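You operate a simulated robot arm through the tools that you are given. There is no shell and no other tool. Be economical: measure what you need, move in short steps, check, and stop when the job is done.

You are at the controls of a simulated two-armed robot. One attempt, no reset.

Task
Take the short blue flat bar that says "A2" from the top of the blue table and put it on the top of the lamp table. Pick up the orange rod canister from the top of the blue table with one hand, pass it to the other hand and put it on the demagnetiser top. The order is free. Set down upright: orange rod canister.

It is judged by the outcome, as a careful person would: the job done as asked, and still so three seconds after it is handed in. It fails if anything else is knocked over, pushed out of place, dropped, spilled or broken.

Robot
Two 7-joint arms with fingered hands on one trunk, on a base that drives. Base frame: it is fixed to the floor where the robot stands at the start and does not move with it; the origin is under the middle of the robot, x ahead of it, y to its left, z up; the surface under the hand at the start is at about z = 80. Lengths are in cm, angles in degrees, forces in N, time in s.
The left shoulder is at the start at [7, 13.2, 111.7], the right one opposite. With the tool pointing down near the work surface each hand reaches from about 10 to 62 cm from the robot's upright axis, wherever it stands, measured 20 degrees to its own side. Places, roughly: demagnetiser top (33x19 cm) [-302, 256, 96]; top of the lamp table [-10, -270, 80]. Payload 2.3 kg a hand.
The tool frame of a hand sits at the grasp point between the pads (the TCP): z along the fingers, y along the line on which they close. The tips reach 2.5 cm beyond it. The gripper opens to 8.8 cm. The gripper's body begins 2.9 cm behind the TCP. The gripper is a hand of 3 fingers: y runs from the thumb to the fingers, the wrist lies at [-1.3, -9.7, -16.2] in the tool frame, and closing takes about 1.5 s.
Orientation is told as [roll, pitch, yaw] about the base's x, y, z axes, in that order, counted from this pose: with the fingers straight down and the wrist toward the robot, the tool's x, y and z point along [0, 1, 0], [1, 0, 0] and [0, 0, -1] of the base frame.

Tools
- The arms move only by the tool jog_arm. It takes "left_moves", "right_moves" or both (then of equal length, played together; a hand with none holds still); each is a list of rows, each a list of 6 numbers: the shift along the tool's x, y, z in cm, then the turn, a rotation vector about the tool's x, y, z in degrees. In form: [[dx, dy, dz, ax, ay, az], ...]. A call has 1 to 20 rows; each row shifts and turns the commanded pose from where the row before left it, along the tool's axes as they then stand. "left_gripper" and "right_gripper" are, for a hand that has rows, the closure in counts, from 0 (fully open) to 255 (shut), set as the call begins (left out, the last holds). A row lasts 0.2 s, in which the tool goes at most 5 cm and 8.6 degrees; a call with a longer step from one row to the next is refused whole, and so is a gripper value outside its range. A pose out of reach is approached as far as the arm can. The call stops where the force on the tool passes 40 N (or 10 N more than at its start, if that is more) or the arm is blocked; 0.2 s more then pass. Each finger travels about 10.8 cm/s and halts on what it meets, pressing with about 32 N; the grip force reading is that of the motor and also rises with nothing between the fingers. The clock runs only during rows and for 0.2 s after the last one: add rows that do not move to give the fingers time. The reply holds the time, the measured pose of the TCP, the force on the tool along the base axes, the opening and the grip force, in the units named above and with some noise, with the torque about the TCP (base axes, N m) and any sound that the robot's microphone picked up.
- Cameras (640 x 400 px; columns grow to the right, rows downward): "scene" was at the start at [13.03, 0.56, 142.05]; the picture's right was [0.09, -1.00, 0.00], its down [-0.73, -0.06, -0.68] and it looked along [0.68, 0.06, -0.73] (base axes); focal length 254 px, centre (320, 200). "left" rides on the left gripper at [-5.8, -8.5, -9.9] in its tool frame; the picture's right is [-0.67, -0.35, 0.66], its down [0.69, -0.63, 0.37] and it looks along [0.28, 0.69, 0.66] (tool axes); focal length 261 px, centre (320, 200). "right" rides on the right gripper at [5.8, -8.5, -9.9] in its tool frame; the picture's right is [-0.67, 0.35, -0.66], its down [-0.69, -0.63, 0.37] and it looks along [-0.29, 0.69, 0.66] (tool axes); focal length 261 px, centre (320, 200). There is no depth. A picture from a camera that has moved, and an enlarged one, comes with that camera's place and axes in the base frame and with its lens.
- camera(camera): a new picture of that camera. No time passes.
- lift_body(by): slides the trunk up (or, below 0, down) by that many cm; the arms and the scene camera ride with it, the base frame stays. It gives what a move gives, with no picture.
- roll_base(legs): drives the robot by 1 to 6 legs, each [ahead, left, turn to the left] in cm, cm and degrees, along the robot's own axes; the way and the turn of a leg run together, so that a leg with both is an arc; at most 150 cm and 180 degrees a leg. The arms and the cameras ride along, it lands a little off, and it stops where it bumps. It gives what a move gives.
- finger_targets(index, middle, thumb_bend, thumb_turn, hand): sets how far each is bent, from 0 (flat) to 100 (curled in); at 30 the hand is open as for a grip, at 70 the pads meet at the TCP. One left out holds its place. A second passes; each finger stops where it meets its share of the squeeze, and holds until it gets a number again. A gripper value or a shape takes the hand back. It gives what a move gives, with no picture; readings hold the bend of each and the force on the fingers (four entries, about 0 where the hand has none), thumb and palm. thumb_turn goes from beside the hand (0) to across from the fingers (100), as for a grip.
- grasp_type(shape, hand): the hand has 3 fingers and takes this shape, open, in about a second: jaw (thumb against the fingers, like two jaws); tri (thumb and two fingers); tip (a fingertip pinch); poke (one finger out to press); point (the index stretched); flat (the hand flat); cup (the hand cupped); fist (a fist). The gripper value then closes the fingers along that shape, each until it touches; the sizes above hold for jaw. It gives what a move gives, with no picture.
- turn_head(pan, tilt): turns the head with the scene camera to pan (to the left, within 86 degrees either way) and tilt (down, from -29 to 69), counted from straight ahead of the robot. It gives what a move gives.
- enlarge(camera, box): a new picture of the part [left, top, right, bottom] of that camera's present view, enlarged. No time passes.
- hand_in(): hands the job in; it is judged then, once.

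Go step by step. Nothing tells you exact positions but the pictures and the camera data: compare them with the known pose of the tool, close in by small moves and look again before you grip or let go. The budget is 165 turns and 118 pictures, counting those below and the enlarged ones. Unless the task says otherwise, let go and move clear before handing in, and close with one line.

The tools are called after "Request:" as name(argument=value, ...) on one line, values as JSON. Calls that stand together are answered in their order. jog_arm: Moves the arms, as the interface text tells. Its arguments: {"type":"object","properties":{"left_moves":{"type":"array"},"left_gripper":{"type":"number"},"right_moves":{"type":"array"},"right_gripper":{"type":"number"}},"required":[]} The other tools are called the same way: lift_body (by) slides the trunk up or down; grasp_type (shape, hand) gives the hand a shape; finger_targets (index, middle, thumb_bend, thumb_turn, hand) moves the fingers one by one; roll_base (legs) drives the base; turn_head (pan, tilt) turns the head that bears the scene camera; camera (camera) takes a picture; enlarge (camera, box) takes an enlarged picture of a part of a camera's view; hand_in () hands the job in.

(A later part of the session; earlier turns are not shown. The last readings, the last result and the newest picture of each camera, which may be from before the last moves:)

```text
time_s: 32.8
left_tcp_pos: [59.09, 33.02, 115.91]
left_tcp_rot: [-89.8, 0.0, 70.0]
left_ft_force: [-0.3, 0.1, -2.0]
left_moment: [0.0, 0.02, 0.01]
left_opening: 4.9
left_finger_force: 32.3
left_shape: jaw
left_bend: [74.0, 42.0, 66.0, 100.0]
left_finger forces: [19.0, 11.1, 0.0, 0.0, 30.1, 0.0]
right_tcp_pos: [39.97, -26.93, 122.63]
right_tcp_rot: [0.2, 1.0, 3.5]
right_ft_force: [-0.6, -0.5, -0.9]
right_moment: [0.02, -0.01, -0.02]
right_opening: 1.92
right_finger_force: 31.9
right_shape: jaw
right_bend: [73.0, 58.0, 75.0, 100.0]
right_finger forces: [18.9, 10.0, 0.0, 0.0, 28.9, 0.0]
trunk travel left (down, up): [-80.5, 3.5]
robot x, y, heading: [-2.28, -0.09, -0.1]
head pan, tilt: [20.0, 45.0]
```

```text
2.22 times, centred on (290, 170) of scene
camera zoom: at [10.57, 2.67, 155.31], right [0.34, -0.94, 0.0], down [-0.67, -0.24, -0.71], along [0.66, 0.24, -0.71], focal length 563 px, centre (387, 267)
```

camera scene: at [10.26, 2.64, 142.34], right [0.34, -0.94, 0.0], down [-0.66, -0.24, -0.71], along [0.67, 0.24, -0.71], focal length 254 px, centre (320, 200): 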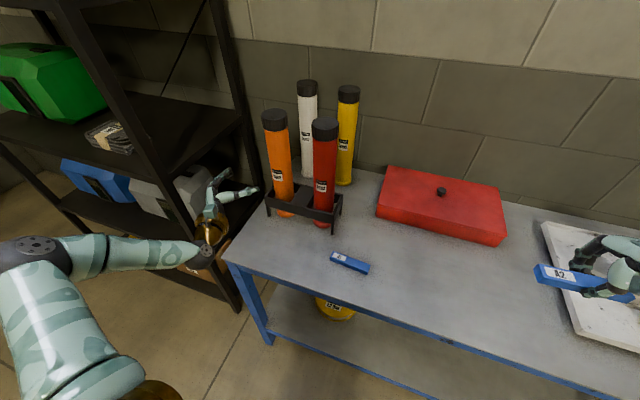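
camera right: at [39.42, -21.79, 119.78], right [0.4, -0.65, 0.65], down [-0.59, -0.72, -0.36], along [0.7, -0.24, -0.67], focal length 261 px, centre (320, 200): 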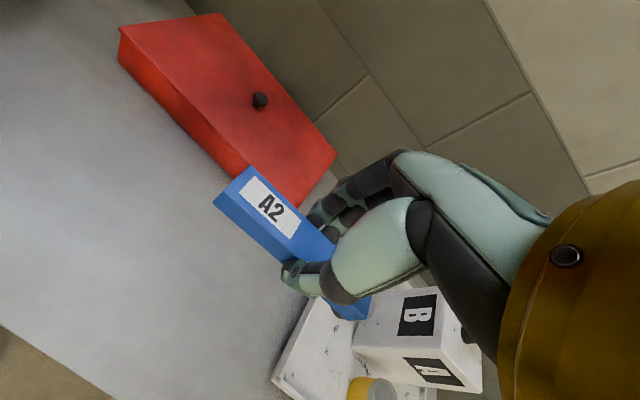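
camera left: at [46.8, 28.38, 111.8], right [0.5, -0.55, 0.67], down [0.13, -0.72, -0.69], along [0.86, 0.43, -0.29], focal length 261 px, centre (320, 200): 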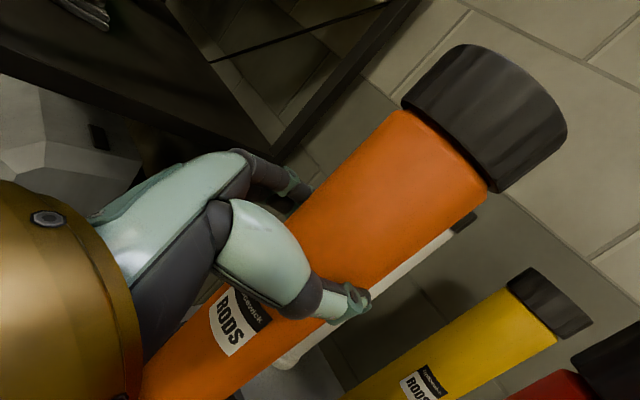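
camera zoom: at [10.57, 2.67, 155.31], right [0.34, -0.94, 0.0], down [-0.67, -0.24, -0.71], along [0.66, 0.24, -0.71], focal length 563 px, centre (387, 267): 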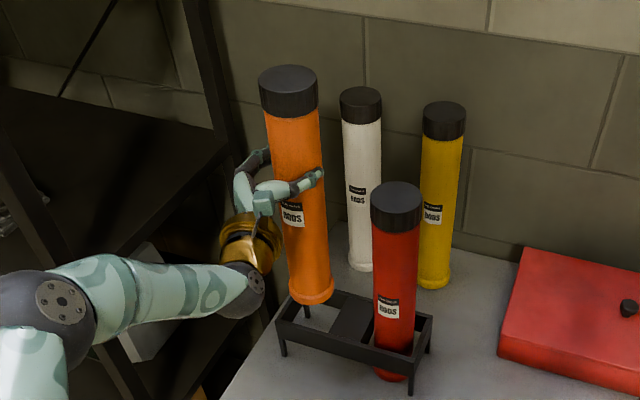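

The canister clears the rack. I'll back straight out and check the surroundings.

Request:
roll_base(legs=[[-45, 0, 0]])

Request:
turn_head(pan=-86, tilt=20)

Request:
camera(camera="scene")

Request:
turn_head(pan=86, tilt=20)

Request:
camera(camera="scene")

```text
time_s: 35.5
left_tcp_pos: [14.45, 33.15, 115.87]
left_tcp_rot: [-89.7, 0.1, 70.0]
left_ft_force: [-0.1, -0.4, -1.6]
left_moment: [0.03, 0.04, -0.02]
left_opening: 4.88
left_finger_force: 31.8
left_shape: jaw
left_bend: [74.0, 42.0, 66.0, 100.0]
left_finger forces: [19.0, 11.1, 0.0, 0.0, 30.2, 0.0]
right_tcp_pos: [-4.7, -26.87, 122.57]
right_tcp_rot: [0.2, 1.2, 3.5]
right_ft_force: [-0.1, -0.2, -1.5]
right_moment: [0.02, -0.01, 0.02]
right_opening: 1.93
right_finger_force: 31.7
right_shape: jaw
right_bend: [73.0, 58.0, 75.0, 100.0]
right_finger forces: [18.8, 10.0, 0.0, 0.0, 28.7, 0.1]
trunk travel left (down, up): [-80.5, 3.5]
robot x, y, heading: [-46.95, 0.21, -0.1]
head pan, tilt: [20.0, 45.0]
```

```text
time_s: 37.3
left_tcp_pos: [14.12, 32.79, 115.91]
left_tcp_rot: [-89.9, -0.1, 70.0]
left_ft_force: [0.7, -0.4, -1.3]
left_moment: [-0.01, 0.03, 0.02]
left_opening: 4.92
left_finger_force: 31.5
left_shape: jaw
left_bend: [74.0, 42.0, 66.0, 100.0]
left_finger forces: [19.0, 11.1, 0.0, 0.1, 30.1, 0.0]
right_tcp_pos: [-4.97, -26.89, 122.61]
right_tcp_rot: [0.2, 1.0, 3.5]
right_ft_force: [0.1, 1.1, -0.6]
right_moment: [-0.02, -0.03, 0.01]
right_opening: 1.92
right_finger_force: 32.1
right_shape: jaw
right_bend: [73.0, 58.0, 75.0, 100.0]
right_finger forces: [18.9, 9.9, 0.0, 0.0, 29.0, 0.1]
trunk travel left (down, up): [-80.5, 3.5]
robot x, y, heading: [-47.25, -0.06, 0.2]
head pan, tilt: [-85.9, 20.0]
```

```text
86 pictures are left
camera scene: at [-41.27, -9.4, 159.19], right [-1.0, -0.07, 0.0], down [-0.03, 0.34, -0.94], along [0.07, -0.94, -0.34], focal length 254 px, centre (320, 200)
```

scene: 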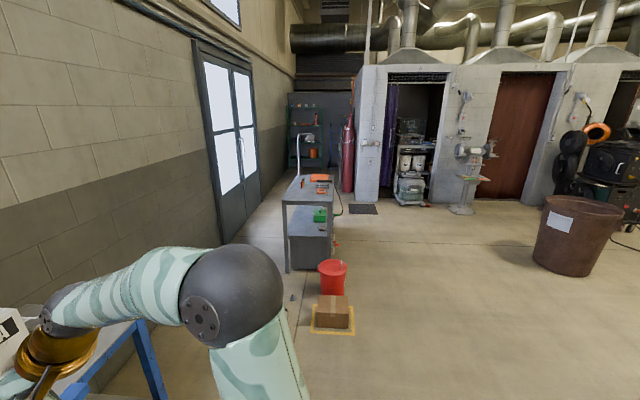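

```text
time_s: 39.9
left_tcp_pos: [14.13, 33.02, 115.99]
left_tcp_rot: [-89.8, 0.0, 70.0]
left_ft_force: [-0.2, 0.5, -2.0]
left_moment: [0.0, 0.0, 0.0]
left_opening: 4.87
left_finger_force: 31.8
left_shape: jaw
left_bend: [74.0, 42.0, 66.0, 100.0]
left_finger forces: [18.9, 11.1, 0.1, 0.0, 30.1, 0.0]
right_tcp_pos: [-5.04, -26.94, 122.57]
right_tcp_rot: [0.2, 1.0, 3.5]
right_ft_force: [0.2, -0.1, -0.3]
right_moment: [0.02, 0.05, -0.01]
right_opening: 1.94
right_finger_force: 32.2
right_shape: jaw
right_bend: [73.0, 58.0, 75.0, 100.0]
right_finger forces: [18.9, 10.0, 0.0, 0.1, 28.8, 0.0]
trunk travel left (down, up): [-80.5, 3.5]
robot x, y, heading: [-46.95, -0.29, 0.1]
head pan, tilt: [85.9, 20.0]
```

```text
85 pictures are left
camera scene: at [-41.28, 9.18, 159.18], right [1.0, -0.07, 0.0], down [-0.03, -0.34, -0.94], along [0.07, 0.94, -0.34], focal length 254 px, centre (320, 200)
```

scene: 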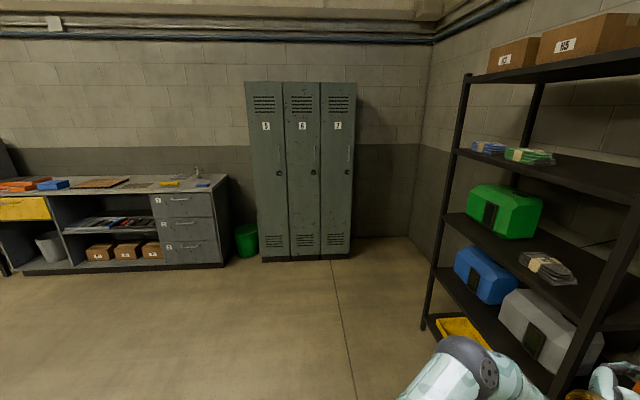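

The floor is clear along my route. I'll back to x ≈ −112, then strafe right to level with the lamp table.

Request:
roll_base(legs=[[-65, 0, 0], [0, -130, 0], [0, -125, 0]])

Request:
turn_head(pan=0, tilt=30)

Request:
camera(camera="scene")

```text
time_s: 55.6
left_tcp_pos: [-52.68, -221.4, 115.95]
left_tcp_rot: [-89.9, 0.2, 69.4]
left_ft_force: [0.0, 0.8, -1.5]
left_moment: [0.05, 0.03, 0.02]
left_opening: 4.9
left_finger_force: 31.9
left_shape: jaw
left_bend: [74.0, 42.0, 66.0, 100.0]
left_finger forces: [18.9, 11.0, 0.0, 0.0, 30.0, 0.0]
right_tcp_pos: [-72.42, -281.16, 122.61]
right_tcp_rot: [0.3, 1.0, 3.0]
right_ft_force: [-0.2, -0.2, -0.9]
right_moment: [0.0, 0.04, 0.0]
right_opening: 1.94
right_finger_force: 32.8
right_shape: jaw
right_bend: [73.0, 58.0, 75.0, 100.0]
right_finger forces: [18.9, 10.0, 0.0, 0.1, 28.8, 0.1]
trunk travel left (down, up): [-80.5, 3.5]
robot x, y, heading: [-114.51, -253.5, -0.4]
head pan, tilt: [85.9, 20.0]
```

```text
time_s: 57.2
left_tcp_pos: [-52.63, -221.44, 115.88]
left_tcp_rot: [-90.0, 0.0, 69.5]
left_ft_force: [0.0, 0.5, -2.3]
left_moment: [0.02, 0.03, 0.02]
left_opening: 4.89
left_finger_force: 31.9
left_shape: jaw
left_bend: [74.0, 42.0, 66.0, 100.0]
left_finger forces: [19.0, 11.1, 0.0, 0.0, 30.1, 0.0]
right_tcp_pos: [-72.36, -281.2, 122.73]
right_tcp_rot: [0.2, 1.0, 2.8]
right_ft_force: [-0.6, 0.0, -1.4]
right_moment: [0.04, -0.02, -0.04]
right_opening: 1.93
right_finger_force: 32.1
right_shape: jaw
right_bend: [73.0, 58.0, 75.0, 100.0]
right_finger forces: [18.9, 10.0, 0.1, 0.0, 28.9, 0.0]
trunk travel left (down, up): [-80.5, 3.5]
robot x, y, heading: [-113.93, -254.03, -0.4]
head pan, tilt: [0.0, 30.0]
```

```text
84 pictures are left
camera scene: at [-100.05, -254.03, 157.57], right [-0.01, -1.0, 0.0], down [-0.5, 0.01, -0.87], along [0.87, -0.01, -0.5], focal length 254 px, centre (320, 200)
```

scene: 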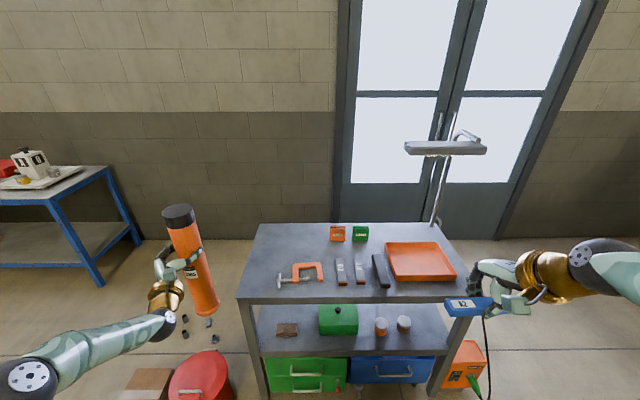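

The view is clear: free table top lies at about x −15…8, y −256…−226, behind the clamp and left of the small orange box. I'll aim for (−11, −243). First I line the base up at y ≈ −237 and go in, leaving the last few centimetres to check.

Request:
roll_base(legs=[[0, 17, 0.4], [38, 0, 0]])

Request:
turn_head(pan=0, tilt=50)

Request:
camera(camera="scene")

```text
time_s: 60.6
left_tcp_pos: [-14.65, -204.05, 116.17]
left_tcp_rot: [-90.1, 0.0, 69.8]
left_ft_force: [0.0, -0.4, -1.6]
left_moment: [0.03, 0.05, -0.01]
left_opening: 4.88
left_finger_force: 32.1
left_shape: jaw
left_bend: [74.0, 42.0, 66.0, 100.0]
left_finger forces: [18.9, 11.2, 0.0, 0.0, 30.1, 0.1]
right_tcp_pos: [-34.03, -263.88, 122.68]
right_tcp_rot: [0.2, 0.9, 3.4]
right_ft_force: [-0.2, -0.5, -1.3]
right_moment: [-0.01, -0.02, -0.05]
right_opening: 1.94
right_finger_force: 31.9
right_shape: jaw
right_bend: [73.0, 58.0, 75.0, 100.0]
right_finger forces: [18.9, 10.1, 0.1, 0.1, 28.9, 0.0]
trunk travel left (down, up): [-80.5, 3.5]
robot x, y, heading: [-75.83, -236.98, -0.1]
head pan, tilt: [0.0, 30.0]
```

```text
time_s: 61.5
left_tcp_pos: [-14.42, -204.04, 115.97]
left_tcp_rot: [-89.9, 0.0, 69.8]
left_ft_force: [0.2, -0.1, -2.3]
left_moment: [0.01, 0.05, -0.05]
left_opening: 4.89
left_finger_force: 32.2
left_shape: jaw
left_bend: [74.0, 42.0, 66.0, 100.0]
left_finger forces: [19.0, 11.2, 0.0, 0.0, 30.1, 0.1]
right_tcp_pos: [-33.78, -263.93, 122.59]
right_tcp_rot: [0.2, 1.1, 3.3]
right_ft_force: [-0.8, -1.1, -0.8]
right_moment: [0.0, -0.01, -0.01]
right_opening: 1.95
right_finger_force: 31.8
right_shape: jaw
right_bend: [73.0, 58.0, 75.0, 100.0]
right_finger forces: [18.8, 10.0, 0.0, 0.0, 28.8, 0.1]
trunk travel left (down, up): [-80.5, 3.5]
robot x, y, heading: [-75.79, -236.92, -0.3]
head pan, tilt: [0.0, 50.0]
```

```text
83 pictures are left
camera scene: at [-62.89, -236.98, 154.62], right [0.0, -1.0, 0.0], down [-0.77, 0.0, -0.64], along [0.64, 0.0, -0.77], focal length 254 px, centre (320, 200)
```

scene: 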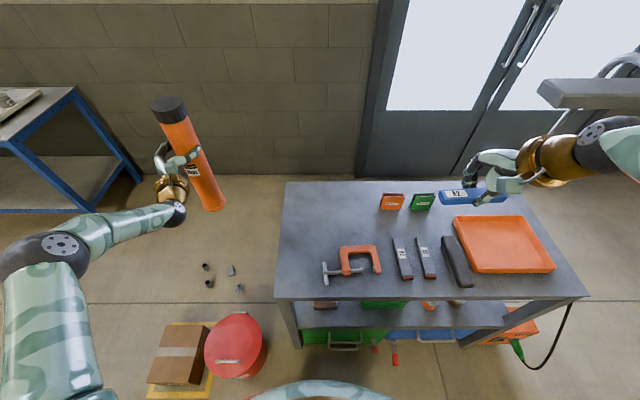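

Everything matches. I'll drive in 5.5 cm, lower the trunk 17 cm for reach, then bring the right hand over the spot.

Request:
roll_base(legs=[[5.5, 0, 0]])

Request:
lift_body(by=-17)

```text
time_s: 62.4
left_tcp_pos: [-9.99, -204.08, 116.5]
left_tcp_rot: [-90.6, -0.2, 69.8]
left_ft_force: [0.1, -0.1, -1.2]
left_moment: [0.0, 0.11, 0.01]
left_opening: 4.89
left_finger_force: 32.4
left_shape: jaw
left_bend: [74.0, 42.0, 66.0, 100.0]
left_finger forces: [19.1, 11.0, 0.1, 0.1, 30.2, 0.0]
right_tcp_pos: [-29.38, -263.88, 123.06]
right_tcp_rot: [0.3, 0.5, 3.3]
right_ft_force: [-1.1, -0.4, -0.8]
right_moment: [-0.01, -0.03, 0.0]
right_opening: 1.92
right_finger_force: 31.9
right_shape: jaw
right_bend: [73.0, 58.0, 75.0, 100.0]
right_finger forces: [18.8, 10.1, 0.0, 0.1, 28.8, 0.0]
trunk travel left (down, up): [-80.5, 3.5]
robot x, y, heading: [-70.52, -236.81, -0.1]
head pan, tilt: [0.0, 50.0]
```

```text
time_s: 64.3
left_tcp_pos: [-9.03, -204.03, 99.04]
left_tcp_rot: [-90.0, 0.0, 69.9]
left_ft_force: [0.3, -0.4, -2.4]
left_moment: [0.02, 0.04, -0.02]
left_opening: 4.87
left_finger_force: 32.1
left_shape: jaw
left_bend: [74.0, 42.0, 66.0, 100.0]
left_finger forces: [19.0, 11.1, 0.1, 0.0, 30.1, 0.1]
right_tcp_pos: [-28.41, -263.99, 105.64]
right_tcp_rot: [0.1, 1.1, 3.3]
right_ft_force: [0.3, -0.5, -1.6]
right_moment: [-0.03, -0.03, 0.02]
right_opening: 1.93
right_finger_force: 31.7
right_shape: jaw
right_bend: [73.0, 58.0, 75.0, 100.0]
right_finger forces: [19.0, 10.0, 0.0, 0.1, 28.9, 0.0]
trunk travel left (down, up): [-63.5, 20.5]
robot x, y, heading: [-70.46, -236.77, -0.2]
head pan, tilt: [0.0, 50.0]
```

I'll move the right hand over the target spot at height first.

Request:
jog_arm(right_moves=[[3.15, 2.35, 0, 0, 0, 0], [3.15, 2.35, 0, 0, 0, 0], [3.15, 2.35, 0, 0, 0, 0], [3.15, 2.35, 0, 0, 0, 0], [3.15, 2.35, 0, 0, 0, 0], [3.15, 2.35, 0, 0, 0, 0], [3.15, 2.35, 0, 0, 0, 0], [0, 0, 0, 0, 0, 0]])

Request:
camera(camera="scene")

```text
time_s: 66.1
left_tcp_pos: [-9.15, -204.07, 99.07]
left_tcp_rot: [-90.0, -0.1, 69.9]
left_ft_force: [-0.5, -0.1, -2.4]
left_moment: [0.02, 0.03, 0.0]
left_opening: 4.9
left_finger_force: 31.9
left_shape: jaw
left_bend: [74.0, 42.0, 66.0, 100.0]
left_finger forces: [19.0, 11.0, 0.1, 0.0, 30.2, 0.0]
right_tcp_pos: [-14.18, -241.83, 105.37]
right_tcp_rot: [0.1, 1.2, 3.2]
right_ft_force: [0.7, 0.0, -0.8]
right_moment: [0.01, 0.0, 0.02]
right_opening: 1.94
right_finger_force: 31.9
right_shape: jaw
right_bend: [73.0, 58.0, 75.0, 100.0]
right_finger forces: [18.7, 10.0, 0.0, 0.0, 28.6, 0.0]
right hand out of reach, approached as far as the arm can: row 7
trunk travel left (down, up): [-63.5, 20.5]
robot x, y, heading: [-70.26, -237.1, -0.0]
head pan, tilt: [0.0, 50.0]
```

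```text
82 pictures are left
camera scene: at [-57.66, -237.03, 137.63], right [0.0, -1.0, 0.0], down [-0.77, 0.0, -0.64], along [0.64, 0.0, -0.77], focal length 254 px, centre (320, 200)
```

scene: 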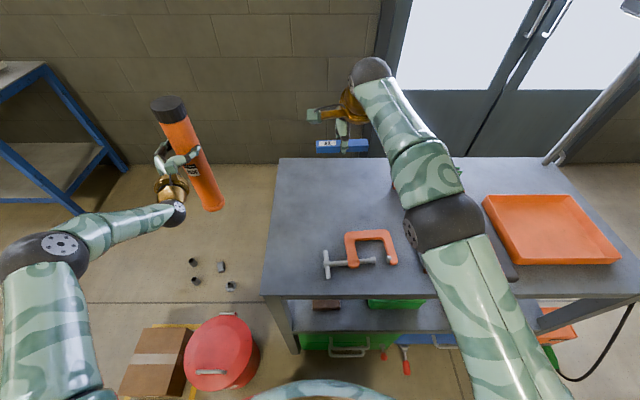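

The hand is over the free area, with the elbow well above the table's objects. I'll descend in stages.

Request:
jog_arm(right_moves=[[0, 0.3, 3, 0, 0, 0], [0, 0.3, 3, 0, 0, 0], [0, 0.3, 3, 0, 0, 0], [0, 0.3, 3, 0, 0, 0], [0, 0.3, 2, 0, 0, 0], [0, 0, 0, 0, 0, 0]])

Request:
camera(camera="right")

Request:
camera(camera="scene")

```text
time_s: 67.5
left_tcp_pos: [-9.02, -204.12, 98.98]
left_tcp_rot: [-90.1, 0.1, 69.9]
left_ft_force: [0.7, -0.6, -1.9]
left_moment: [-0.01, 0.06, 0.0]
left_opening: 4.88
left_finger_force: 31.9
left_shape: jaw
left_bend: [74.0, 42.0, 66.0, 100.0]
left_finger forces: [19.0, 11.1, 0.0, 0.0, 30.2, 0.0]
right_tcp_pos: [-12.73, -241.84, 91.27]
right_tcp_rot: [0.2, 0.9, 3.3]
right_ft_force: [0.1, 0.6, -1.7]
right_moment: [0.03, -0.01, -0.01]
right_opening: 1.93
right_finger_force: 32.4
right_shape: jaw
right_bend: [73.0, 58.0, 75.0, 100.0]
right_finger forces: [18.7, 9.9, 0.1, 0.0, 28.6, 0.1]
trunk travel left (down, up): [-63.5, 20.5]
robot x, y, heading: [-70.67, -236.82, -0.2]
head pan, tilt: [0.0, 50.0]
```

```text
81 pictures are left
camera right: at [-21.38, -236.52, 101.43], right [0.4, -0.65, 0.65], down [-0.6, -0.72, -0.36], along [0.7, -0.24, -0.67], focal length 261 px, centre (320, 200)
```

right: 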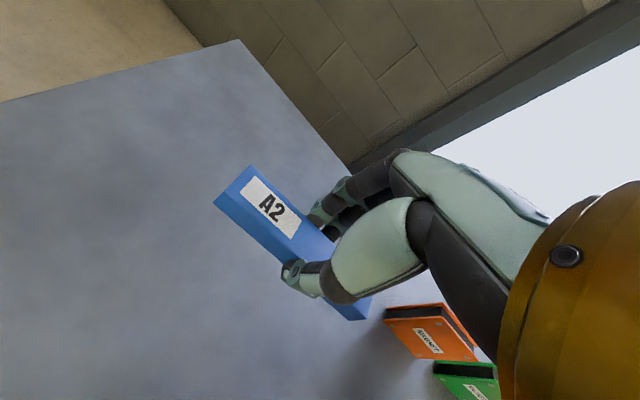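

```text
80 pictures are left
camera scene: at [-57.57, -236.97, 137.62], right [0.0, -1.0, 0.0], down [-0.77, 0.0, -0.64], along [0.64, 0.0, -0.77], focal length 254 px, centre (320, 200)
```

scene: 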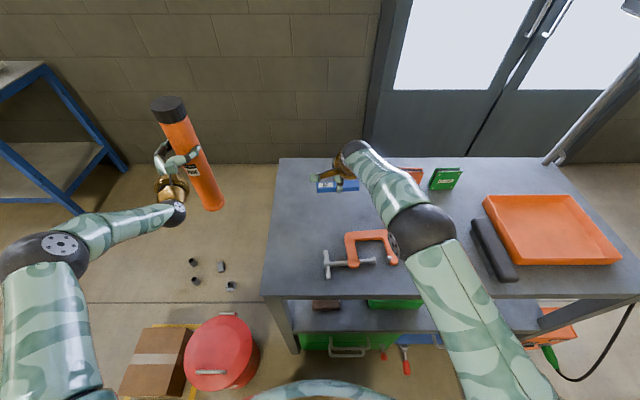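

Free surface all around the bar. I'll descend to just above the contact height.

Request:
jog_arm(right_moves=[[0, 0, 3, 0, 0, 0], [0, 0, 3, 0, 0, 0], [0, 0, 1.5, 0, 0, 0], [0, 0, 0.6, 0, 0, 0], [0, 0, 0, 0, 0, 0]])

Request:
camera(camera="right")

```text
time_s: 68.7
left_tcp_pos: [-9.03, -204.06, 98.85]
left_tcp_rot: [-90.0, 0.0, 69.8]
left_ft_force: [-0.5, -0.5, -1.2]
left_moment: [0.01, 0.0, -0.03]
left_opening: 4.91
left_finger_force: 32.8
left_shape: jaw
left_bend: [74.0, 42.0, 66.0, 100.0]
left_finger forces: [19.1, 11.2, 0.1, 0.1, 30.2, 0.1]
right_tcp_pos: [-12.94, -241.77, 83.25]
right_tcp_rot: [0.3, 1.0, 3.4]
right_ft_force: [0.7, 0.4, -1.1]
right_moment: [-0.02, 0.02, 0.02]
right_opening: 1.92
right_finger_force: 31.9
right_shape: jaw
right_bend: [73.0, 58.0, 75.0, 100.0]
right_finger forces: [18.7, 10.0, 0.0, 0.0, 28.6, 0.0]
trunk travel left (down, up): [-63.5, 20.5]
robot x, y, heading: [-70.87, -236.88, -0.1]
head pan, tilt: [0.0, 50.0]
```

```text
79 pictures are left
camera right: at [-21.55, -236.49, 93.31], right [0.4, -0.65, 0.65], down [-0.6, -0.72, -0.36], along [0.7, -0.24, -0.67], focal length 261 px, centre (320, 200)
```

right: 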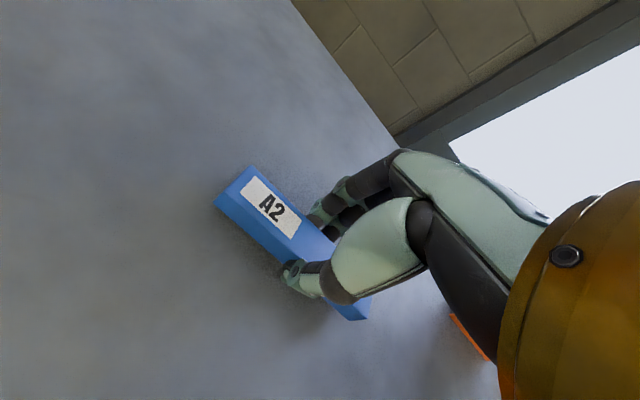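

I'll creep down until a light contact force shows.

Request:
jog_arm(right_moves=[[0, 0, 0.3, 0, 0, 0], [0, 0, 0.3, 0, 0, 0], [0, 0, 0, 0, 0, 0]])

```text
time_s: 69.5
left_tcp_pos: [-9.14, -204.05, 98.94]
left_tcp_rot: [-90.0, -0.1, 69.8]
left_ft_force: [0.3, 0.1, -1.7]
left_moment: [-0.01, 0.03, 0.01]
left_opening: 4.91
left_finger_force: 32.0
left_shape: jaw
left_bend: [74.0, 42.0, 66.0, 100.0]
left_finger forces: [19.0, 11.1, 0.1, 0.0, 30.2, 0.1]
right_tcp_pos: [-12.94, -241.85, 82.78]
right_tcp_rot: [0.3, 1.0, 3.3]
right_ft_force: [-0.2, 0.0, 1.2]
right_moment: [-0.02, -0.04, 0.04]
right_opening: 1.93
right_finger_force: 32.0
right_shape: jaw
right_bend: [73.0, 58.0, 75.0, 100.0]
right_finger forces: [19.0, 10.1, 0.0, 0.0, 29.0, 0.1]
trunk travel left (down, up): [-63.5, 20.5]
robot x, y, heading: [-70.61, -236.87, -0.1]
head pan, tilt: [0.0, 50.0]
```

Request:
jog_arm(right_moves=[[0, 0, 0.2, 0, 0, 0], [0, 0, 0, 0, 0, 0]])

```text
time_s: 70.1
left_tcp_pos: [-9.25, -203.98, 99.11]
left_tcp_rot: [-89.9, 0.0, 69.8]
left_ft_force: [0.4, -0.3, -2.7]
left_moment: [-0.01, 0.04, -0.02]
left_opening: 4.89
left_finger_force: 31.8
left_shape: jaw
left_bend: [74.0, 42.0, 66.0, 100.0]
left_finger forces: [19.0, 11.1, 0.0, 0.1, 30.2, 0.0]
right_tcp_pos: [-12.95, -241.72, 82.56]
right_tcp_rot: [0.3, 0.7, 3.4]
right_ft_force: [1.0, -0.2, 7.7]
right_moment: [0.02, -0.16, 0.01]
right_opening: 1.93
right_finger_force: 31.7
right_shape: jaw
right_bend: [73.0, 58.0, 75.0, 100.0]
right_finger forces: [21.7, 10.8, 0.0, 0.0, 29.4, 0.0]
trunk travel left (down, up): [-63.5, 20.5]
robot x, y, heading: [-70.68, -236.66, -0.0]
head pan, tilt: [0.0, 50.0]
```

Contact is confirmed at 7.7 N. I'll open partway and rise straight up.

Request:
jog_arm(right_moves=[[0, 0, 0, 0, 0, 0], [0, 0, 0, 0, 0, 0], [0, 0, 0, 0, 0, 0], [0, 0, 0, 0, 0, 0]], right_gripper=130)

Request:
jog_arm(right_moves=[[0, 0, -1.5, 0, 0, 0], [0, 0, -2.5, 0, 0, 0], [0, 0, -3, 0, 0, 0], [0, 0, -3, 0, 0, 0], [0, 0, -3, 0, 0, 0], [0, 0, -3, 0, 0, 0], [0, -2, -3, 0, 0, 0], [0, 0, 0, 0, 0, 0]])

Request:
camera(camera="right")

Request:
camera(camera="scene")

```text
time_s: 71.1
left_tcp_pos: [-9.29, -203.99, 99.14]
left_tcp_rot: [-90.2, 0.0, 69.9]
left_ft_force: [-0.4, -0.3, -2.2]
left_moment: [0.02, 0.02, -0.01]
left_opening: 4.87
left_finger_force: 32.1
left_shape: jaw
left_bend: [74.0, 42.0, 66.0, 100.0]
left_finger forces: [19.0, 11.1, 0.1, 0.0, 30.2, 0.0]
right_tcp_pos: [-13.18, -241.82, 82.51]
right_tcp_rot: [0.2, 0.8, 3.3]
right_ft_force: [-1.9, -0.2, 6.8]
right_moment: [0.05, -0.06, 0.0]
right_opening: 4.14
right_finger_force: 0.0
right_shape: jaw
right_bend: [75.0, 46.0, 70.0, 100.0]
right_finger forces: [4.4, 1.9, 0.0, 0.0, 0.1, 0.1]
trunk travel left (down, up): [-63.5, 20.5]
robot x, y, heading: [-70.35, -236.96, -0.4]
head pan, tilt: [0.0, 50.0]
```

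```text
time_s: 72.9
left_tcp_pos: [-9.05, -204.06, 98.9]
left_tcp_rot: [-90.0, 0.1, 69.8]
left_ft_force: [0.3, 0.1, -2.2]
left_moment: [0.01, 0.05, 0.02]
left_opening: 4.88
left_finger_force: 31.8
left_shape: jaw
left_bend: [74.0, 42.0, 66.0, 100.0]
left_finger forces: [19.0, 11.1, 0.0, 0.1, 30.1, 0.1]
right_tcp_pos: [-14.64, -241.9, 101.41]
right_tcp_rot: [0.1, 1.2, 3.3]
right_ft_force: [0.4, 0.0, 0.8]
right_moment: [0.01, -0.02, 0.0]
right_opening: 4.27
right_finger_force: 0.2
right_shape: jaw
right_bend: [74.0, 45.0, 70.0, 100.0]
right_finger forces: [0.0, 0.0, 0.1, 0.0, 0.0, 0.0]
trunk travel left (down, up): [-63.5, 20.5]
robot x, y, heading: [-70.31, -236.68, -0.3]
head pan, tilt: [0.0, 50.0]
```

```text
78 pictures are left
camera right: at [-23.18, -236.65, 111.6], right [0.4, -0.65, 0.65], down [-0.6, -0.72, -0.36], along [0.7, -0.24, -0.67], focal length 261 px, centre (320, 200)
```

right: 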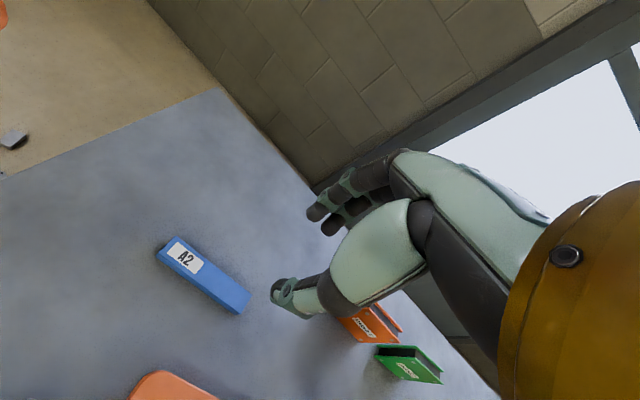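

```text
77 pictures are left
camera scene: at [-57.51, -236.99, 137.61], right [0.0, -1.0, 0.0], down [-0.77, 0.0, -0.64], along [0.64, 0.0, -0.77], focal length 254 px, centre (320, 200)
```

scene: 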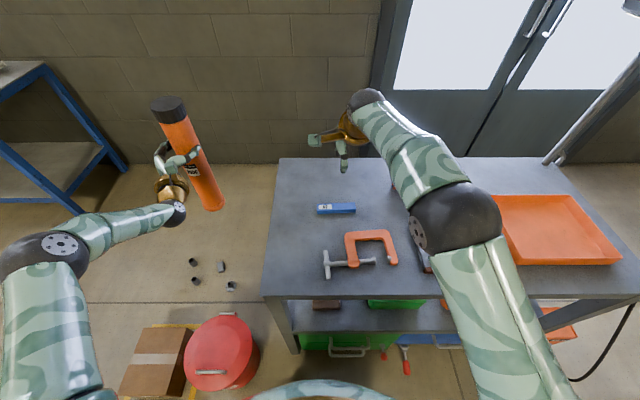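

A2 sits flat on the lamp table. I'll raise the trunk and back out into open floor for the hand-over.

Request:
lift_body(by=13)

Request:
roll_base(legs=[[-60, 0, 0]])

Request:
camera(camera="scene")

```text
time_s: 74.5
left_tcp_pos: [-9.05, -204.05, 111.88]
left_tcp_rot: [-90.0, -0.1, 69.7]
left_ft_force: [-1.3, 0.4, -1.2]
left_moment: [0.0, -0.02, 0.0]
left_opening: 4.88
left_finger_force: 31.9
left_shape: jaw
left_bend: [74.0, 42.0, 66.0, 100.0]
left_finger forces: [19.0, 11.1, 0.0, 0.0, 30.2, 0.0]
right_tcp_pos: [-14.61, -241.88, 114.47]
right_tcp_rot: [0.3, 0.9, 3.4]
right_ft_force: [0.0, 0.6, 0.1]
right_moment: [0.03, 0.0, 0.02]
right_opening: 4.28
right_finger_force: 0.0
right_shape: jaw
right_bend: [74.0, 45.0, 70.0, 100.0]
right_finger forces: [0.0, 0.0, 0.0, 0.0, 0.0, 0.0]
trunk travel left (down, up): [-76.5, 7.5]
robot x, y, heading: [-70.42, -236.56, -0.2]
head pan, tilt: [0.0, 50.0]
```

```text
time_s: 78.0
left_tcp_pos: [-69.59, -203.79, 111.9]
left_tcp_rot: [-89.9, 0.0, 69.8]
left_ft_force: [0.1, -0.1, -1.6]
left_moment: [-0.01, 0.05, -0.01]
left_opening: 4.9
left_finger_force: 32.6
left_shape: jaw
left_bend: [74.0, 42.0, 66.0, 100.0]
left_finger forces: [19.0, 11.1, 0.0, 0.0, 30.2, 0.0]
right_tcp_pos: [-75.23, -241.58, 114.48]
right_tcp_rot: [0.2, 1.2, 3.3]
right_ft_force: [0.6, -0.1, 0.3]
right_moment: [0.0, -0.01, 0.04]
right_opening: 4.27
right_finger_force: 0.1
right_shape: jaw
right_bend: [74.0, 45.0, 70.0, 100.0]
right_finger forces: [0.0, 0.0, 0.0, 0.1, 0.1, 0.1]
trunk travel left (down, up): [-76.5, 7.5]
robot x, y, heading: [-131.16, -236.45, -0.3]
head pan, tilt: [0.0, 50.0]
```

```text
76 pictures are left
camera scene: at [-118.17, -236.7, 150.61], right [0.0, -1.0, 0.0], down [-0.77, 0.0, -0.64], along [0.64, 0.0, -0.77], focal length 254 px, centre (320, 200)
```

scene: 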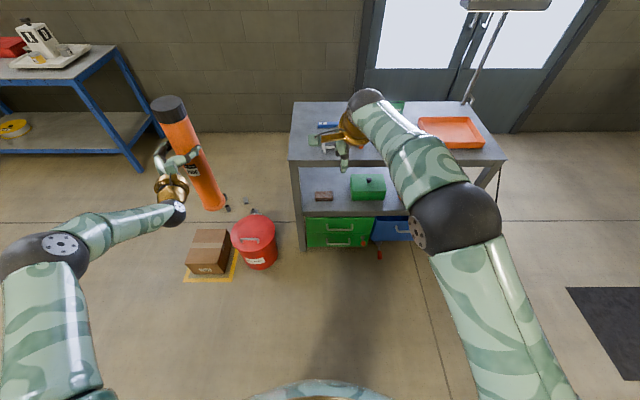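

Open floor here. For the hand-over the right hand will approach from the right with fingers horizontal, gripping about 13.5 cm below the left grip. First I swing the right hand out and roll it 90°.

Request:
jog_arm(right_moves=[[-4, -1, 2, 0, 0, 0], [-4, -1, 3, 0, 0, 0], [-4, -1, 3, 0, 0, 0], [-4, -1, 3, 0, 0, 0], [-4, -1, 3, 0, 0, 0], [0, 0, 2, 0, 0, 0], [0, 0, 0, 0, 8, 0], [0, 0, 0, 0, 8, 0], [0, 0, 0, 0, 8, 0], [0, 0, 0, 0, 8, 0], [0, 0, 0, 0, 8, 0], [0, 0, 0, 0, 8, 0], [0, 0, 0, 0, 8, 0], [0, 0, 0, 0, 8, 0], [0, 0, 0, 0, 8, 0], [0, 0, 0, 0, 8, 0], [0, 0, 0, 0, 8, 0], [0, 0, 0, 0, 2, 0], [0, 0, 0, 0, 0, 0]], right_gripper=0)

Request:
camera(camera="scene")

```text
refused: row 2 steps farther than a row can; nothing moved
```

```text
75 pictures are left
camera scene: at [-118.17, -236.7, 150.61], right [0.0, -1.0, 0.0], down [-0.77, 0.0, -0.64], along [0.64, 0.0, -0.77], focal length 254 px, centre (320, 200)
```

scene: 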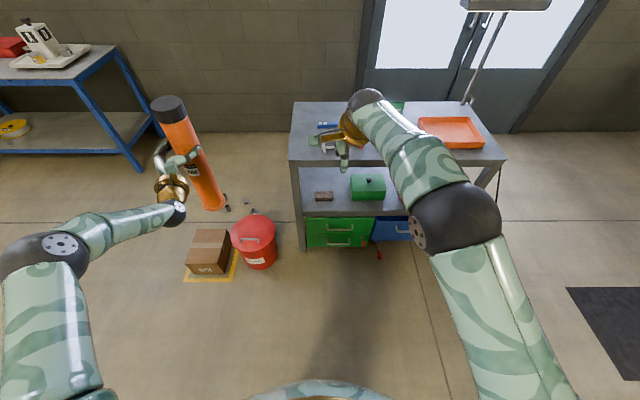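

One row was slightly too long; repeating with shorter steps.

Request:
jog_arm(right_moves=[[-4, -1, 2, 0, 0, 0], [-4, -1, 2.4, 0, 0, 0], [-4, -1, 2.4, 0, 0, 0], [-4, -1, 2.4, 0, 0, 0], [-4, -1, 2.4, 0, 0, 0], [0, 0, 4, 0, 0, 0], [0, 0, 0, 0, 8, 0], [0, 0, 0, 0, 8, 0], [0, 0, 0, 0, 8, 0], [0, 0, 0, 0, 8, 0], [0, 0, 0, 0, 8, 0], [0, 0, 0, 0, 8, 0], [0, 0, 0, 0, 8, 0], [0, 0, 0, 0, 8, 0], [0, 0, 0, 0, 8, 0], [0, 0, 0, 0, 8, 0], [0, 0, 0, 0, 8, 0], [0, 0, 0, 0, 2, 0], [0, 0, 0, 0, 0, 0]], right_gripper=0)

Request:
camera(camera="scene")

```text
time_s: 82.0
left_tcp_pos: [-69.78, -203.75, 112.09]
left_tcp_rot: [-89.9, 0.1, 69.8]
left_ft_force: [0.2, 0.6, -2.0]
left_moment: [0.01, 0.03, 0.01]
left_opening: 4.89
left_finger_force: 32.5
left_shape: jaw
left_bend: [74.0, 42.0, 66.0, 100.0]
left_finger forces: [19.0, 11.1, 0.0, 0.0, 30.2, 0.0]
right_tcp_pos: [-82.8, -259.31, 100.35]
right_tcp_rot: [90.4, 1.0, 3.1]
right_ft_force: [-0.8, -0.8, -0.5]
right_moment: [0.03, 0.01, -0.03]
right_opening: 8.78
right_finger_force: 0.0
right_shape: jaw
right_bend: [30.0, 30.0, 30.0, 98.0]
right_finger forces: [0.0, 0.0, 0.1, 0.1, 0.0, 0.0]
right hand out of reach, approached as far as the arm can: row 14, 15, 16, 17
trunk travel left (down, up): [-76.5, 7.5]
robot x, y, heading: [-131.11, -236.31, -0.3]
head pan, tilt: [0.0, 50.0]
```

```text
74 pictures are left
camera scene: at [-118.34, -236.77, 150.62], right [0.0, -1.0, 0.0], down [-0.77, 0.0, -0.64], along [0.64, 0.0, -0.77], focal length 254 px, centre (320, 200)
```

scene: 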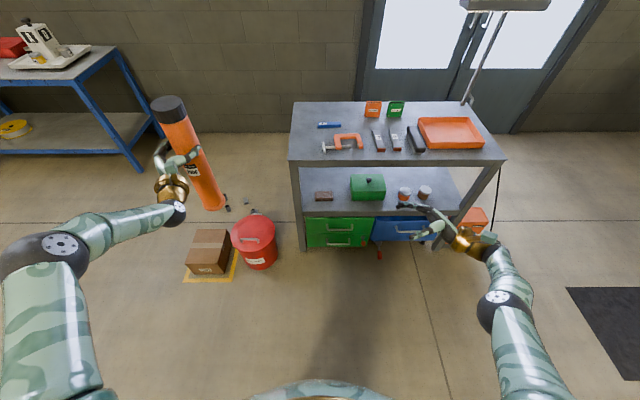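

Now I bring the canister towards the centre with the left hand.

Request:
jog_arm(left_moves=[[0, -3.8, -0.1, 0, 0, 0], [0, -3.8, -0.1, 0, 0, 0], [0, -3.8, -0.1, 0, 0, 0], [0, -3.8, -0.1, 0, 0, 0], [0, -3.8, -0.1, 0, 0, 0], [0, -3.8, -0.1, 0, 0, 0], [0, -3.6, 0, 0, 0, 0], [0, 0, 0, 0, 0, 0]])

Request:
camera(camera="scene")

Request:
camera(camera="right")

```text
time_s: 83.8
left_tcp_pos: [-79.46, -228.46, 111.97]
left_tcp_rot: [-89.9, 0.2, 69.7]
left_ft_force: [0.1, 0.4, -2.5]
left_moment: [0.02, 0.06, 0.02]
left_opening: 4.91
left_finger_force: 32.1
left_shape: jaw
left_bend: [74.0, 42.0, 66.0, 100.0]
left_finger forces: [19.0, 11.3, 0.1, 0.1, 30.4, 0.0]
right_tcp_pos: [-82.85, -259.15, 100.48]
right_tcp_rot: [90.1, 0.9, 3.2]
right_ft_force: [-0.5, -0.8, 0.5]
right_moment: [-0.01, 0.0, -0.01]
right_opening: 8.78
right_finger_force: 0.0
right_shape: jaw
right_bend: [30.0, 30.0, 30.0, 98.0]
right_finger forces: [0.0, 0.0, 0.0, 0.1, 0.0, 0.0]
trunk travel left (down, up): [-76.5, 7.5]
robot x, y, heading: [-131.44, -236.5, -0.1]
head pan, tilt: [0.0, 50.0]
```

```text
73 pictures are left
camera scene: at [-118.34, -236.7, 150.62], right [0.0, -1.0, 0.0], down [-0.77, 0.0, -0.64], along [0.64, 0.0, -0.77], focal length 254 px, centre (320, 200)
```

scene: 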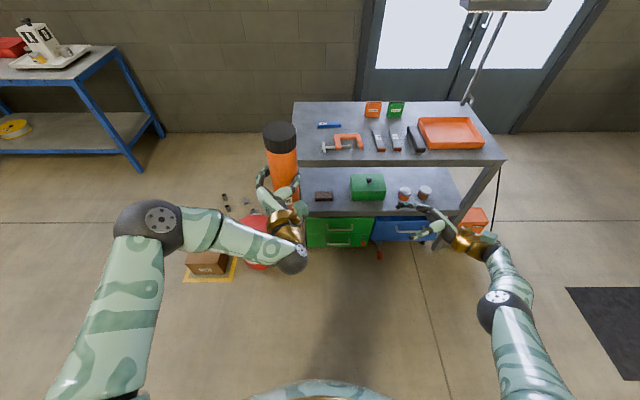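

```text
72 pictures are left
camera right: at [-90.57, -269.61, 106.36], right [0.37, -0.63, -0.68], down [-0.66, 0.33, -0.67], along [0.65, 0.7, -0.3], focal length 261 px, centre (320, 200)
```

right: 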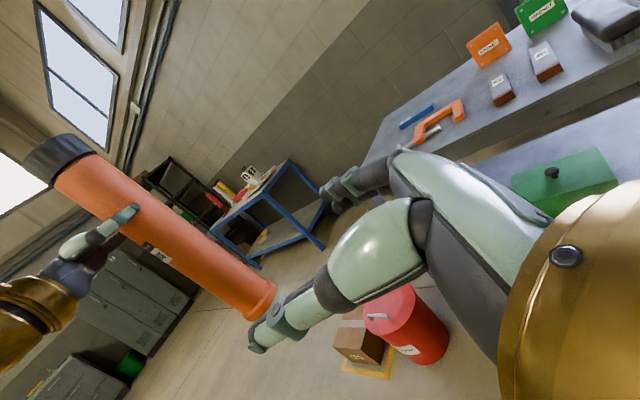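

The right wrist view shows the canister upright, axis near (−78.3, −228.7) and bottom at z ≈ 89. I'll square the right hand up, align it at z ≈ 98.5 and close in partway.

Request:
jog_arm(right_moves=[[-1, 2.2, 0, -3.1, 0, -0.9], [-1, 2.2, 0, 0, 0, 0], [0, 0, 3.5, 0, 0, 0], [0, 0, 3.5, 0, 0, 0], [0, 0, 3.5, 0, 0, 0], [0, 0, 3.5, 0, 0, 0], [0, 0, 2, 0, 0, 0], [0, 0, 0, 0, 0, 0]])

Request:
camera(camera="right")

Request:
camera(camera="scene")

```text
time_s: 85.5
left_tcp_pos: [-79.36, -228.42, 111.95]
left_tcp_rot: [-89.9, -0.1, 69.8]
left_ft_force: [-0.9, 0.6, -2.3]
left_moment: [-0.02, 0.04, -0.01]
left_opening: 4.87
left_finger_force: 31.9
left_shape: jaw
left_bend: [74.0, 42.0, 66.0, 100.0]
left_finger forces: [19.1, 11.3, 0.0, 0.1, 30.4, 0.0]
right_tcp_pos: [-77.71, -242.49, 98.07]
right_tcp_rot: [90.3, 0.1, 0.2]
right_ft_force: [0.3, -0.1, -0.6]
right_moment: [0.02, 0.03, -0.01]
right_opening: 8.77
right_finger_force: 0.0
right_shape: jaw
right_bend: [30.0, 30.0, 30.0, 98.0]
right_finger forces: [0.0, 0.0, 0.1, 0.1, 0.1, 0.1]
right hand out of reach, approached as far as the arm can: row 1, 2, 3, 4, 5, 6
trunk travel left (down, up): [-76.5, 7.5]
robot x, y, heading: [-131.35, -236.64, -0.2]
head pan, tilt: [0.0, 50.0]
```

```text
71 pictures are left
camera right: at [-86.17, -252.58, 103.83], right [0.35, -0.65, -0.67], down [-0.63, 0.37, -0.68], along [0.69, 0.66, -0.28], focal length 261 px, centre (320, 200)
```

right: 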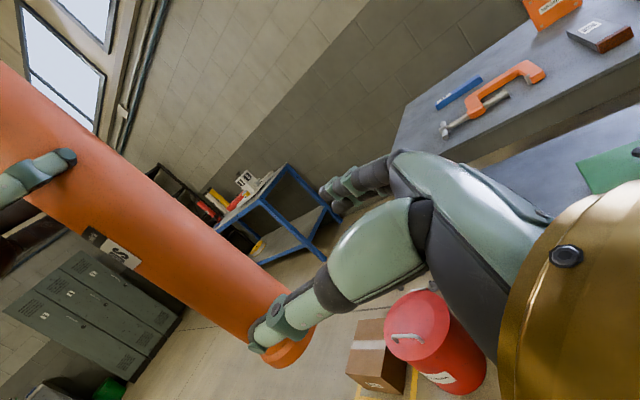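

```text
70 pictures are left
camera scene: at [-118.34, -236.8, 150.62], right [0.0, -1.0, 0.0], down [-0.77, 0.0, -0.64], along [0.64, 0.0, -0.77], focal length 254 px, centre (320, 200)
```

scene: 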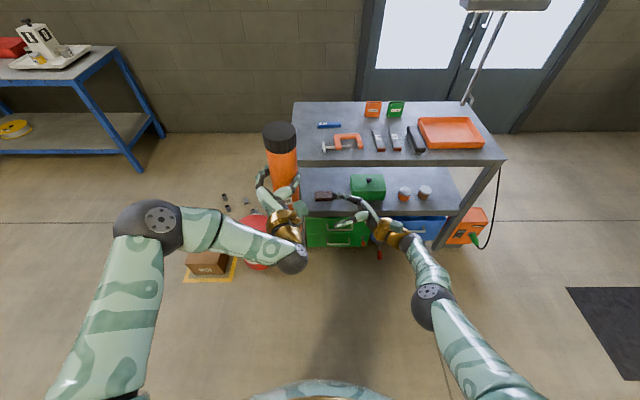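

Nearly aligned. I'll nudge −0.5 along the closing axis, advance 6.5, and check with a close-up.

Request:
jog_arm(right_moves=[[0.2, -0.5, 1.5, 0, 0, 0], [0, 0, 2.5, 0, 0, 0], [0, 0, 2.5, 0, 0, 0], [0, 0, 0, 0, 0, 0]])

Request:
camera(camera="right")

Request:
enlarge(camera="scene", box=[220, 110, 460, 310])

```text
time_s: 86.5
left_tcp_pos: [-79.62, -228.41, 112.02]
left_tcp_rot: [-90.0, 0.0, 69.8]
left_ft_force: [0.3, -0.6, -1.3]
left_moment: [0.01, 0.01, 0.01]
left_opening: 4.88
left_finger_force: 32.3
left_shape: jaw
left_bend: [74.0, 42.0, 66.0, 100.0]
left_finger forces: [19.1, 11.3, 0.0, 0.1, 30.3, 0.0]
right_tcp_pos: [-77.67, -236.05, 97.92]
right_tcp_rot: [90.2, 0.1, 0.2]
right_ft_force: [0.0, 0.4, 0.2]
right_moment: [-0.01, -0.01, 0.01]
right_opening: 8.76
right_finger_force: 0.0
right_shape: jaw
right_bend: [30.0, 30.0, 30.0, 98.0]
right_finger forces: [0.1, 0.0, 0.0, 0.0, 0.0, 0.0]
right hand out of reach, approached as far as the arm can: row 1
trunk travel left (down, up): [-76.5, 7.5]
robot x, y, heading: [-131.19, -236.43, -0.3]
head pan, tilt: [0.0, 50.0]
```

```text
69 pictures are left
camera right: at [-86.07, -246.08, 103.72], right [0.35, -0.65, -0.67], down [-0.63, 0.37, -0.68], along [0.69, 0.66, -0.28], focal length 261 px, centre (320, 200)
```

right: 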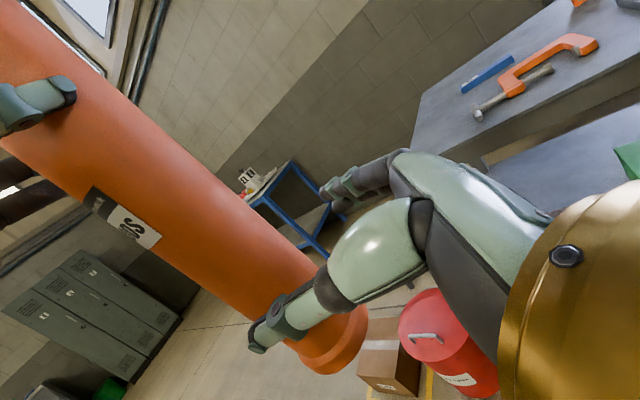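

```text
2.00 times, centred on (340, 210) of scene
camera zoom: at [-118.34, -236.8, 150.62], right [0.0, -1.0, 0.0], down [-0.77, 0.0, -0.64], along [0.64, 0.0, -0.77], focal length 507 px, centre (280, 180)
```

zoom: 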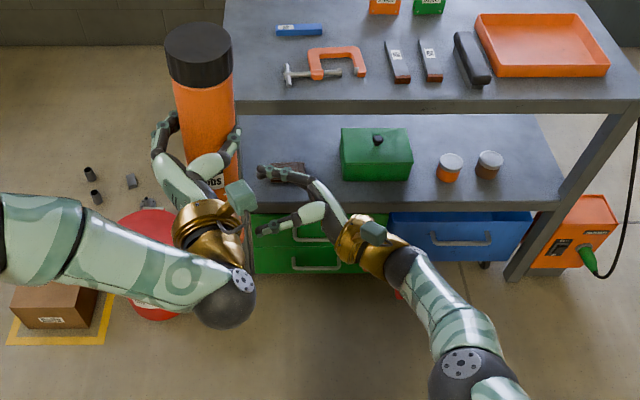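

The canister sits slightly toward the thumb side. I'll shift −0.7 and check that it takes effect.

Request:
jog_arm(right_moves=[[0, -0.7, 0, 0, 0, 0], [0, 0, 0, 0, 0, 0]])

Request:
jog_arm(right_moves=[[0, 0, 1, 0, 0, 0], [0, 0, 1, 0, 0, 0], [0, 0, 0, 0, 0, 0]])

Request:
camera(camera="right")

```text
time_s: 87.2
left_tcp_pos: [-79.49, -228.41, 112.05]
left_tcp_rot: [-90.1, 0.0, 69.8]
left_ft_force: [0.4, 0.5, -1.4]
left_moment: [-0.02, 0.03, 0.01]
left_opening: 4.86
left_finger_force: 31.7
left_shape: jaw
left_bend: [74.0, 42.0, 66.0, 100.0]
left_finger forces: [18.9, 11.4, 0.1, 0.1, 30.3, 0.1]
right_tcp_pos: [-77.95, -236.04, 97.73]
right_tcp_rot: [90.2, 0.1, 0.2]
right_ft_force: [0.0, -0.2, -0.1]
right_moment: [0.02, -0.02, 0.01]
right_opening: 8.78
right_finger_force: 0.1
right_shape: jaw
right_bend: [30.0, 30.0, 30.0, 98.0]
right_finger forces: [0.0, 0.0, 0.0, 0.0, 0.1, 0.0]
right hand out of reach, approached as far as the arm can: row 1
trunk travel left (down, up): [-76.5, 7.5]
robot x, y, heading: [-131.1, -236.78, -0.0]
head pan, tilt: [0.0, 50.0]
```

```text
time_s: 88.0
left_tcp_pos: [-79.53, -228.41, 112.04]
left_tcp_rot: [-90.0, 0.0, 69.8]
left_ft_force: [-0.7, 0.5, -1.7]
left_moment: [0.0, 0.02, 0.01]
left_opening: 4.87
left_finger_force: 32.3
left_shape: jaw
left_bend: [74.0, 42.0, 66.0, 100.0]
left_finger forces: [19.0, 11.4, 0.1, 0.1, 30.4, 0.1]
right_tcp_pos: [-77.98, -234.03, 97.63]
right_tcp_rot: [90.2, 0.1, 0.1]
right_ft_force: [0.0, -0.4, 0.5]
right_moment: [-0.01, 0.01, -0.05]
right_opening: 8.77
right_finger_force: 0.0
right_shape: jaw
right_bend: [30.0, 30.0, 30.0, 98.0]
right_finger forces: [0.0, 0.1, 0.0, 0.0, 0.0, 0.0]
trunk travel left (down, up): [-76.5, 7.5]
robot x, y, heading: [-130.86, -236.87, -0.4]
head pan, tilt: [0.0, 50.0]
```

```text
67 pictures are left
camera right: at [-86.4, -244.05, 103.48], right [0.35, -0.65, -0.67], down [-0.63, 0.37, -0.68], along [0.69, 0.66, -0.28], focal length 261 px, centre (320, 200)
```

right: 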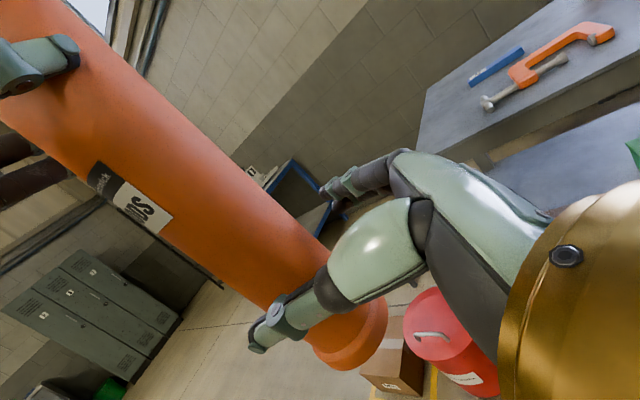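

Margins are about 1 cm on each side. I'll advance further.

Request:
jog_arm(right_moves=[[0.3, 0, 1, 0, 0, 0], [0.3, 0, 1, 0, 0, 0], [0, 0, 0.8, 0, 0, 0], [0, 0, 0, 0, 0, 0]])

Request:
camera(camera="right")

Request:
enlarge(camera="scene", box=[220, 110, 460, 310])

```text
time_s: 89.0
left_tcp_pos: [-79.48, -228.41, 111.89]
left_tcp_rot: [-90.0, 0.0, 69.8]
left_ft_force: [0.1, -0.2, -2.5]
left_moment: [0.0, 0.01, 0.02]
left_opening: 4.89
left_finger_force: 31.4
left_shape: jaw
left_bend: [74.0, 42.0, 66.0, 100.0]
left_finger forces: [18.9, 11.3, 0.1, 0.1, 30.5, 0.1]
right_tcp_pos: [-78.01, -231.28, 98.29]
right_tcp_rot: [90.2, 0.1, 0.1]
right_ft_force: [-1.1, 0.0, 1.3]
right_moment: [-0.01, -0.03, 0.02]
right_opening: 8.76
right_finger_force: 0.1
right_shape: jaw
right_bend: [30.0, 30.0, 30.0, 98.0]
right_finger forces: [0.0, 0.1, 0.1, 0.0, 0.1, 0.0]
trunk travel left (down, up): [-76.5, 7.5]
robot x, y, heading: [-131.48, -236.62, -0.4]
head pan, tilt: [0.0, 50.0]
```

```text
66 pictures are left
camera right: at [-86.42, -241.26, 104.12], right [0.35, -0.65, -0.67], down [-0.63, 0.37, -0.68], along [0.69, 0.66, -0.28], focal length 261 px, centre (320, 200)
```

right: 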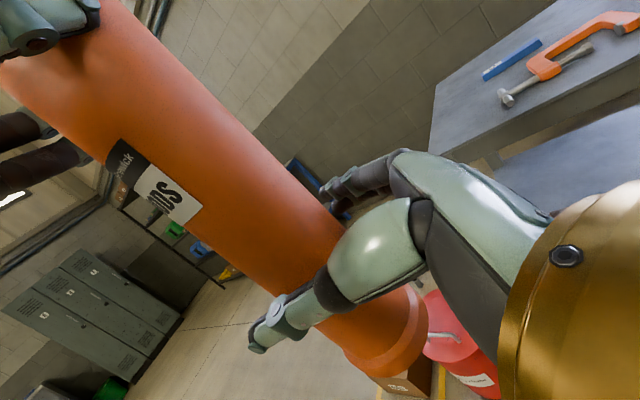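

```text
2.00 times, centred on (340, 210) of scene
camera zoom: at [-118.34, -236.75, 150.62], right [0.0, -1.0, 0.0], down [-0.77, 0.0, -0.64], along [0.64, 0.0, -0.77], focal length 507 px, centre (280, 180)
```

zoom: 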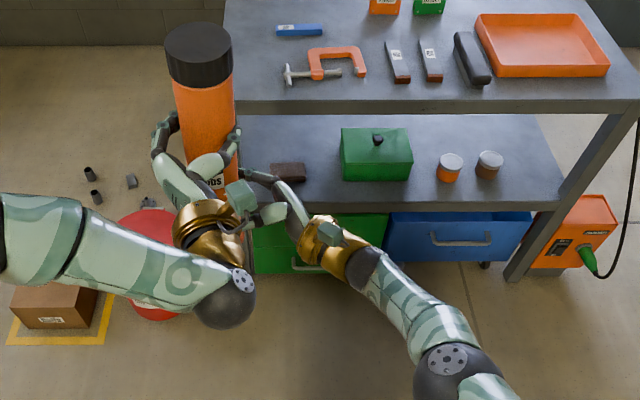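

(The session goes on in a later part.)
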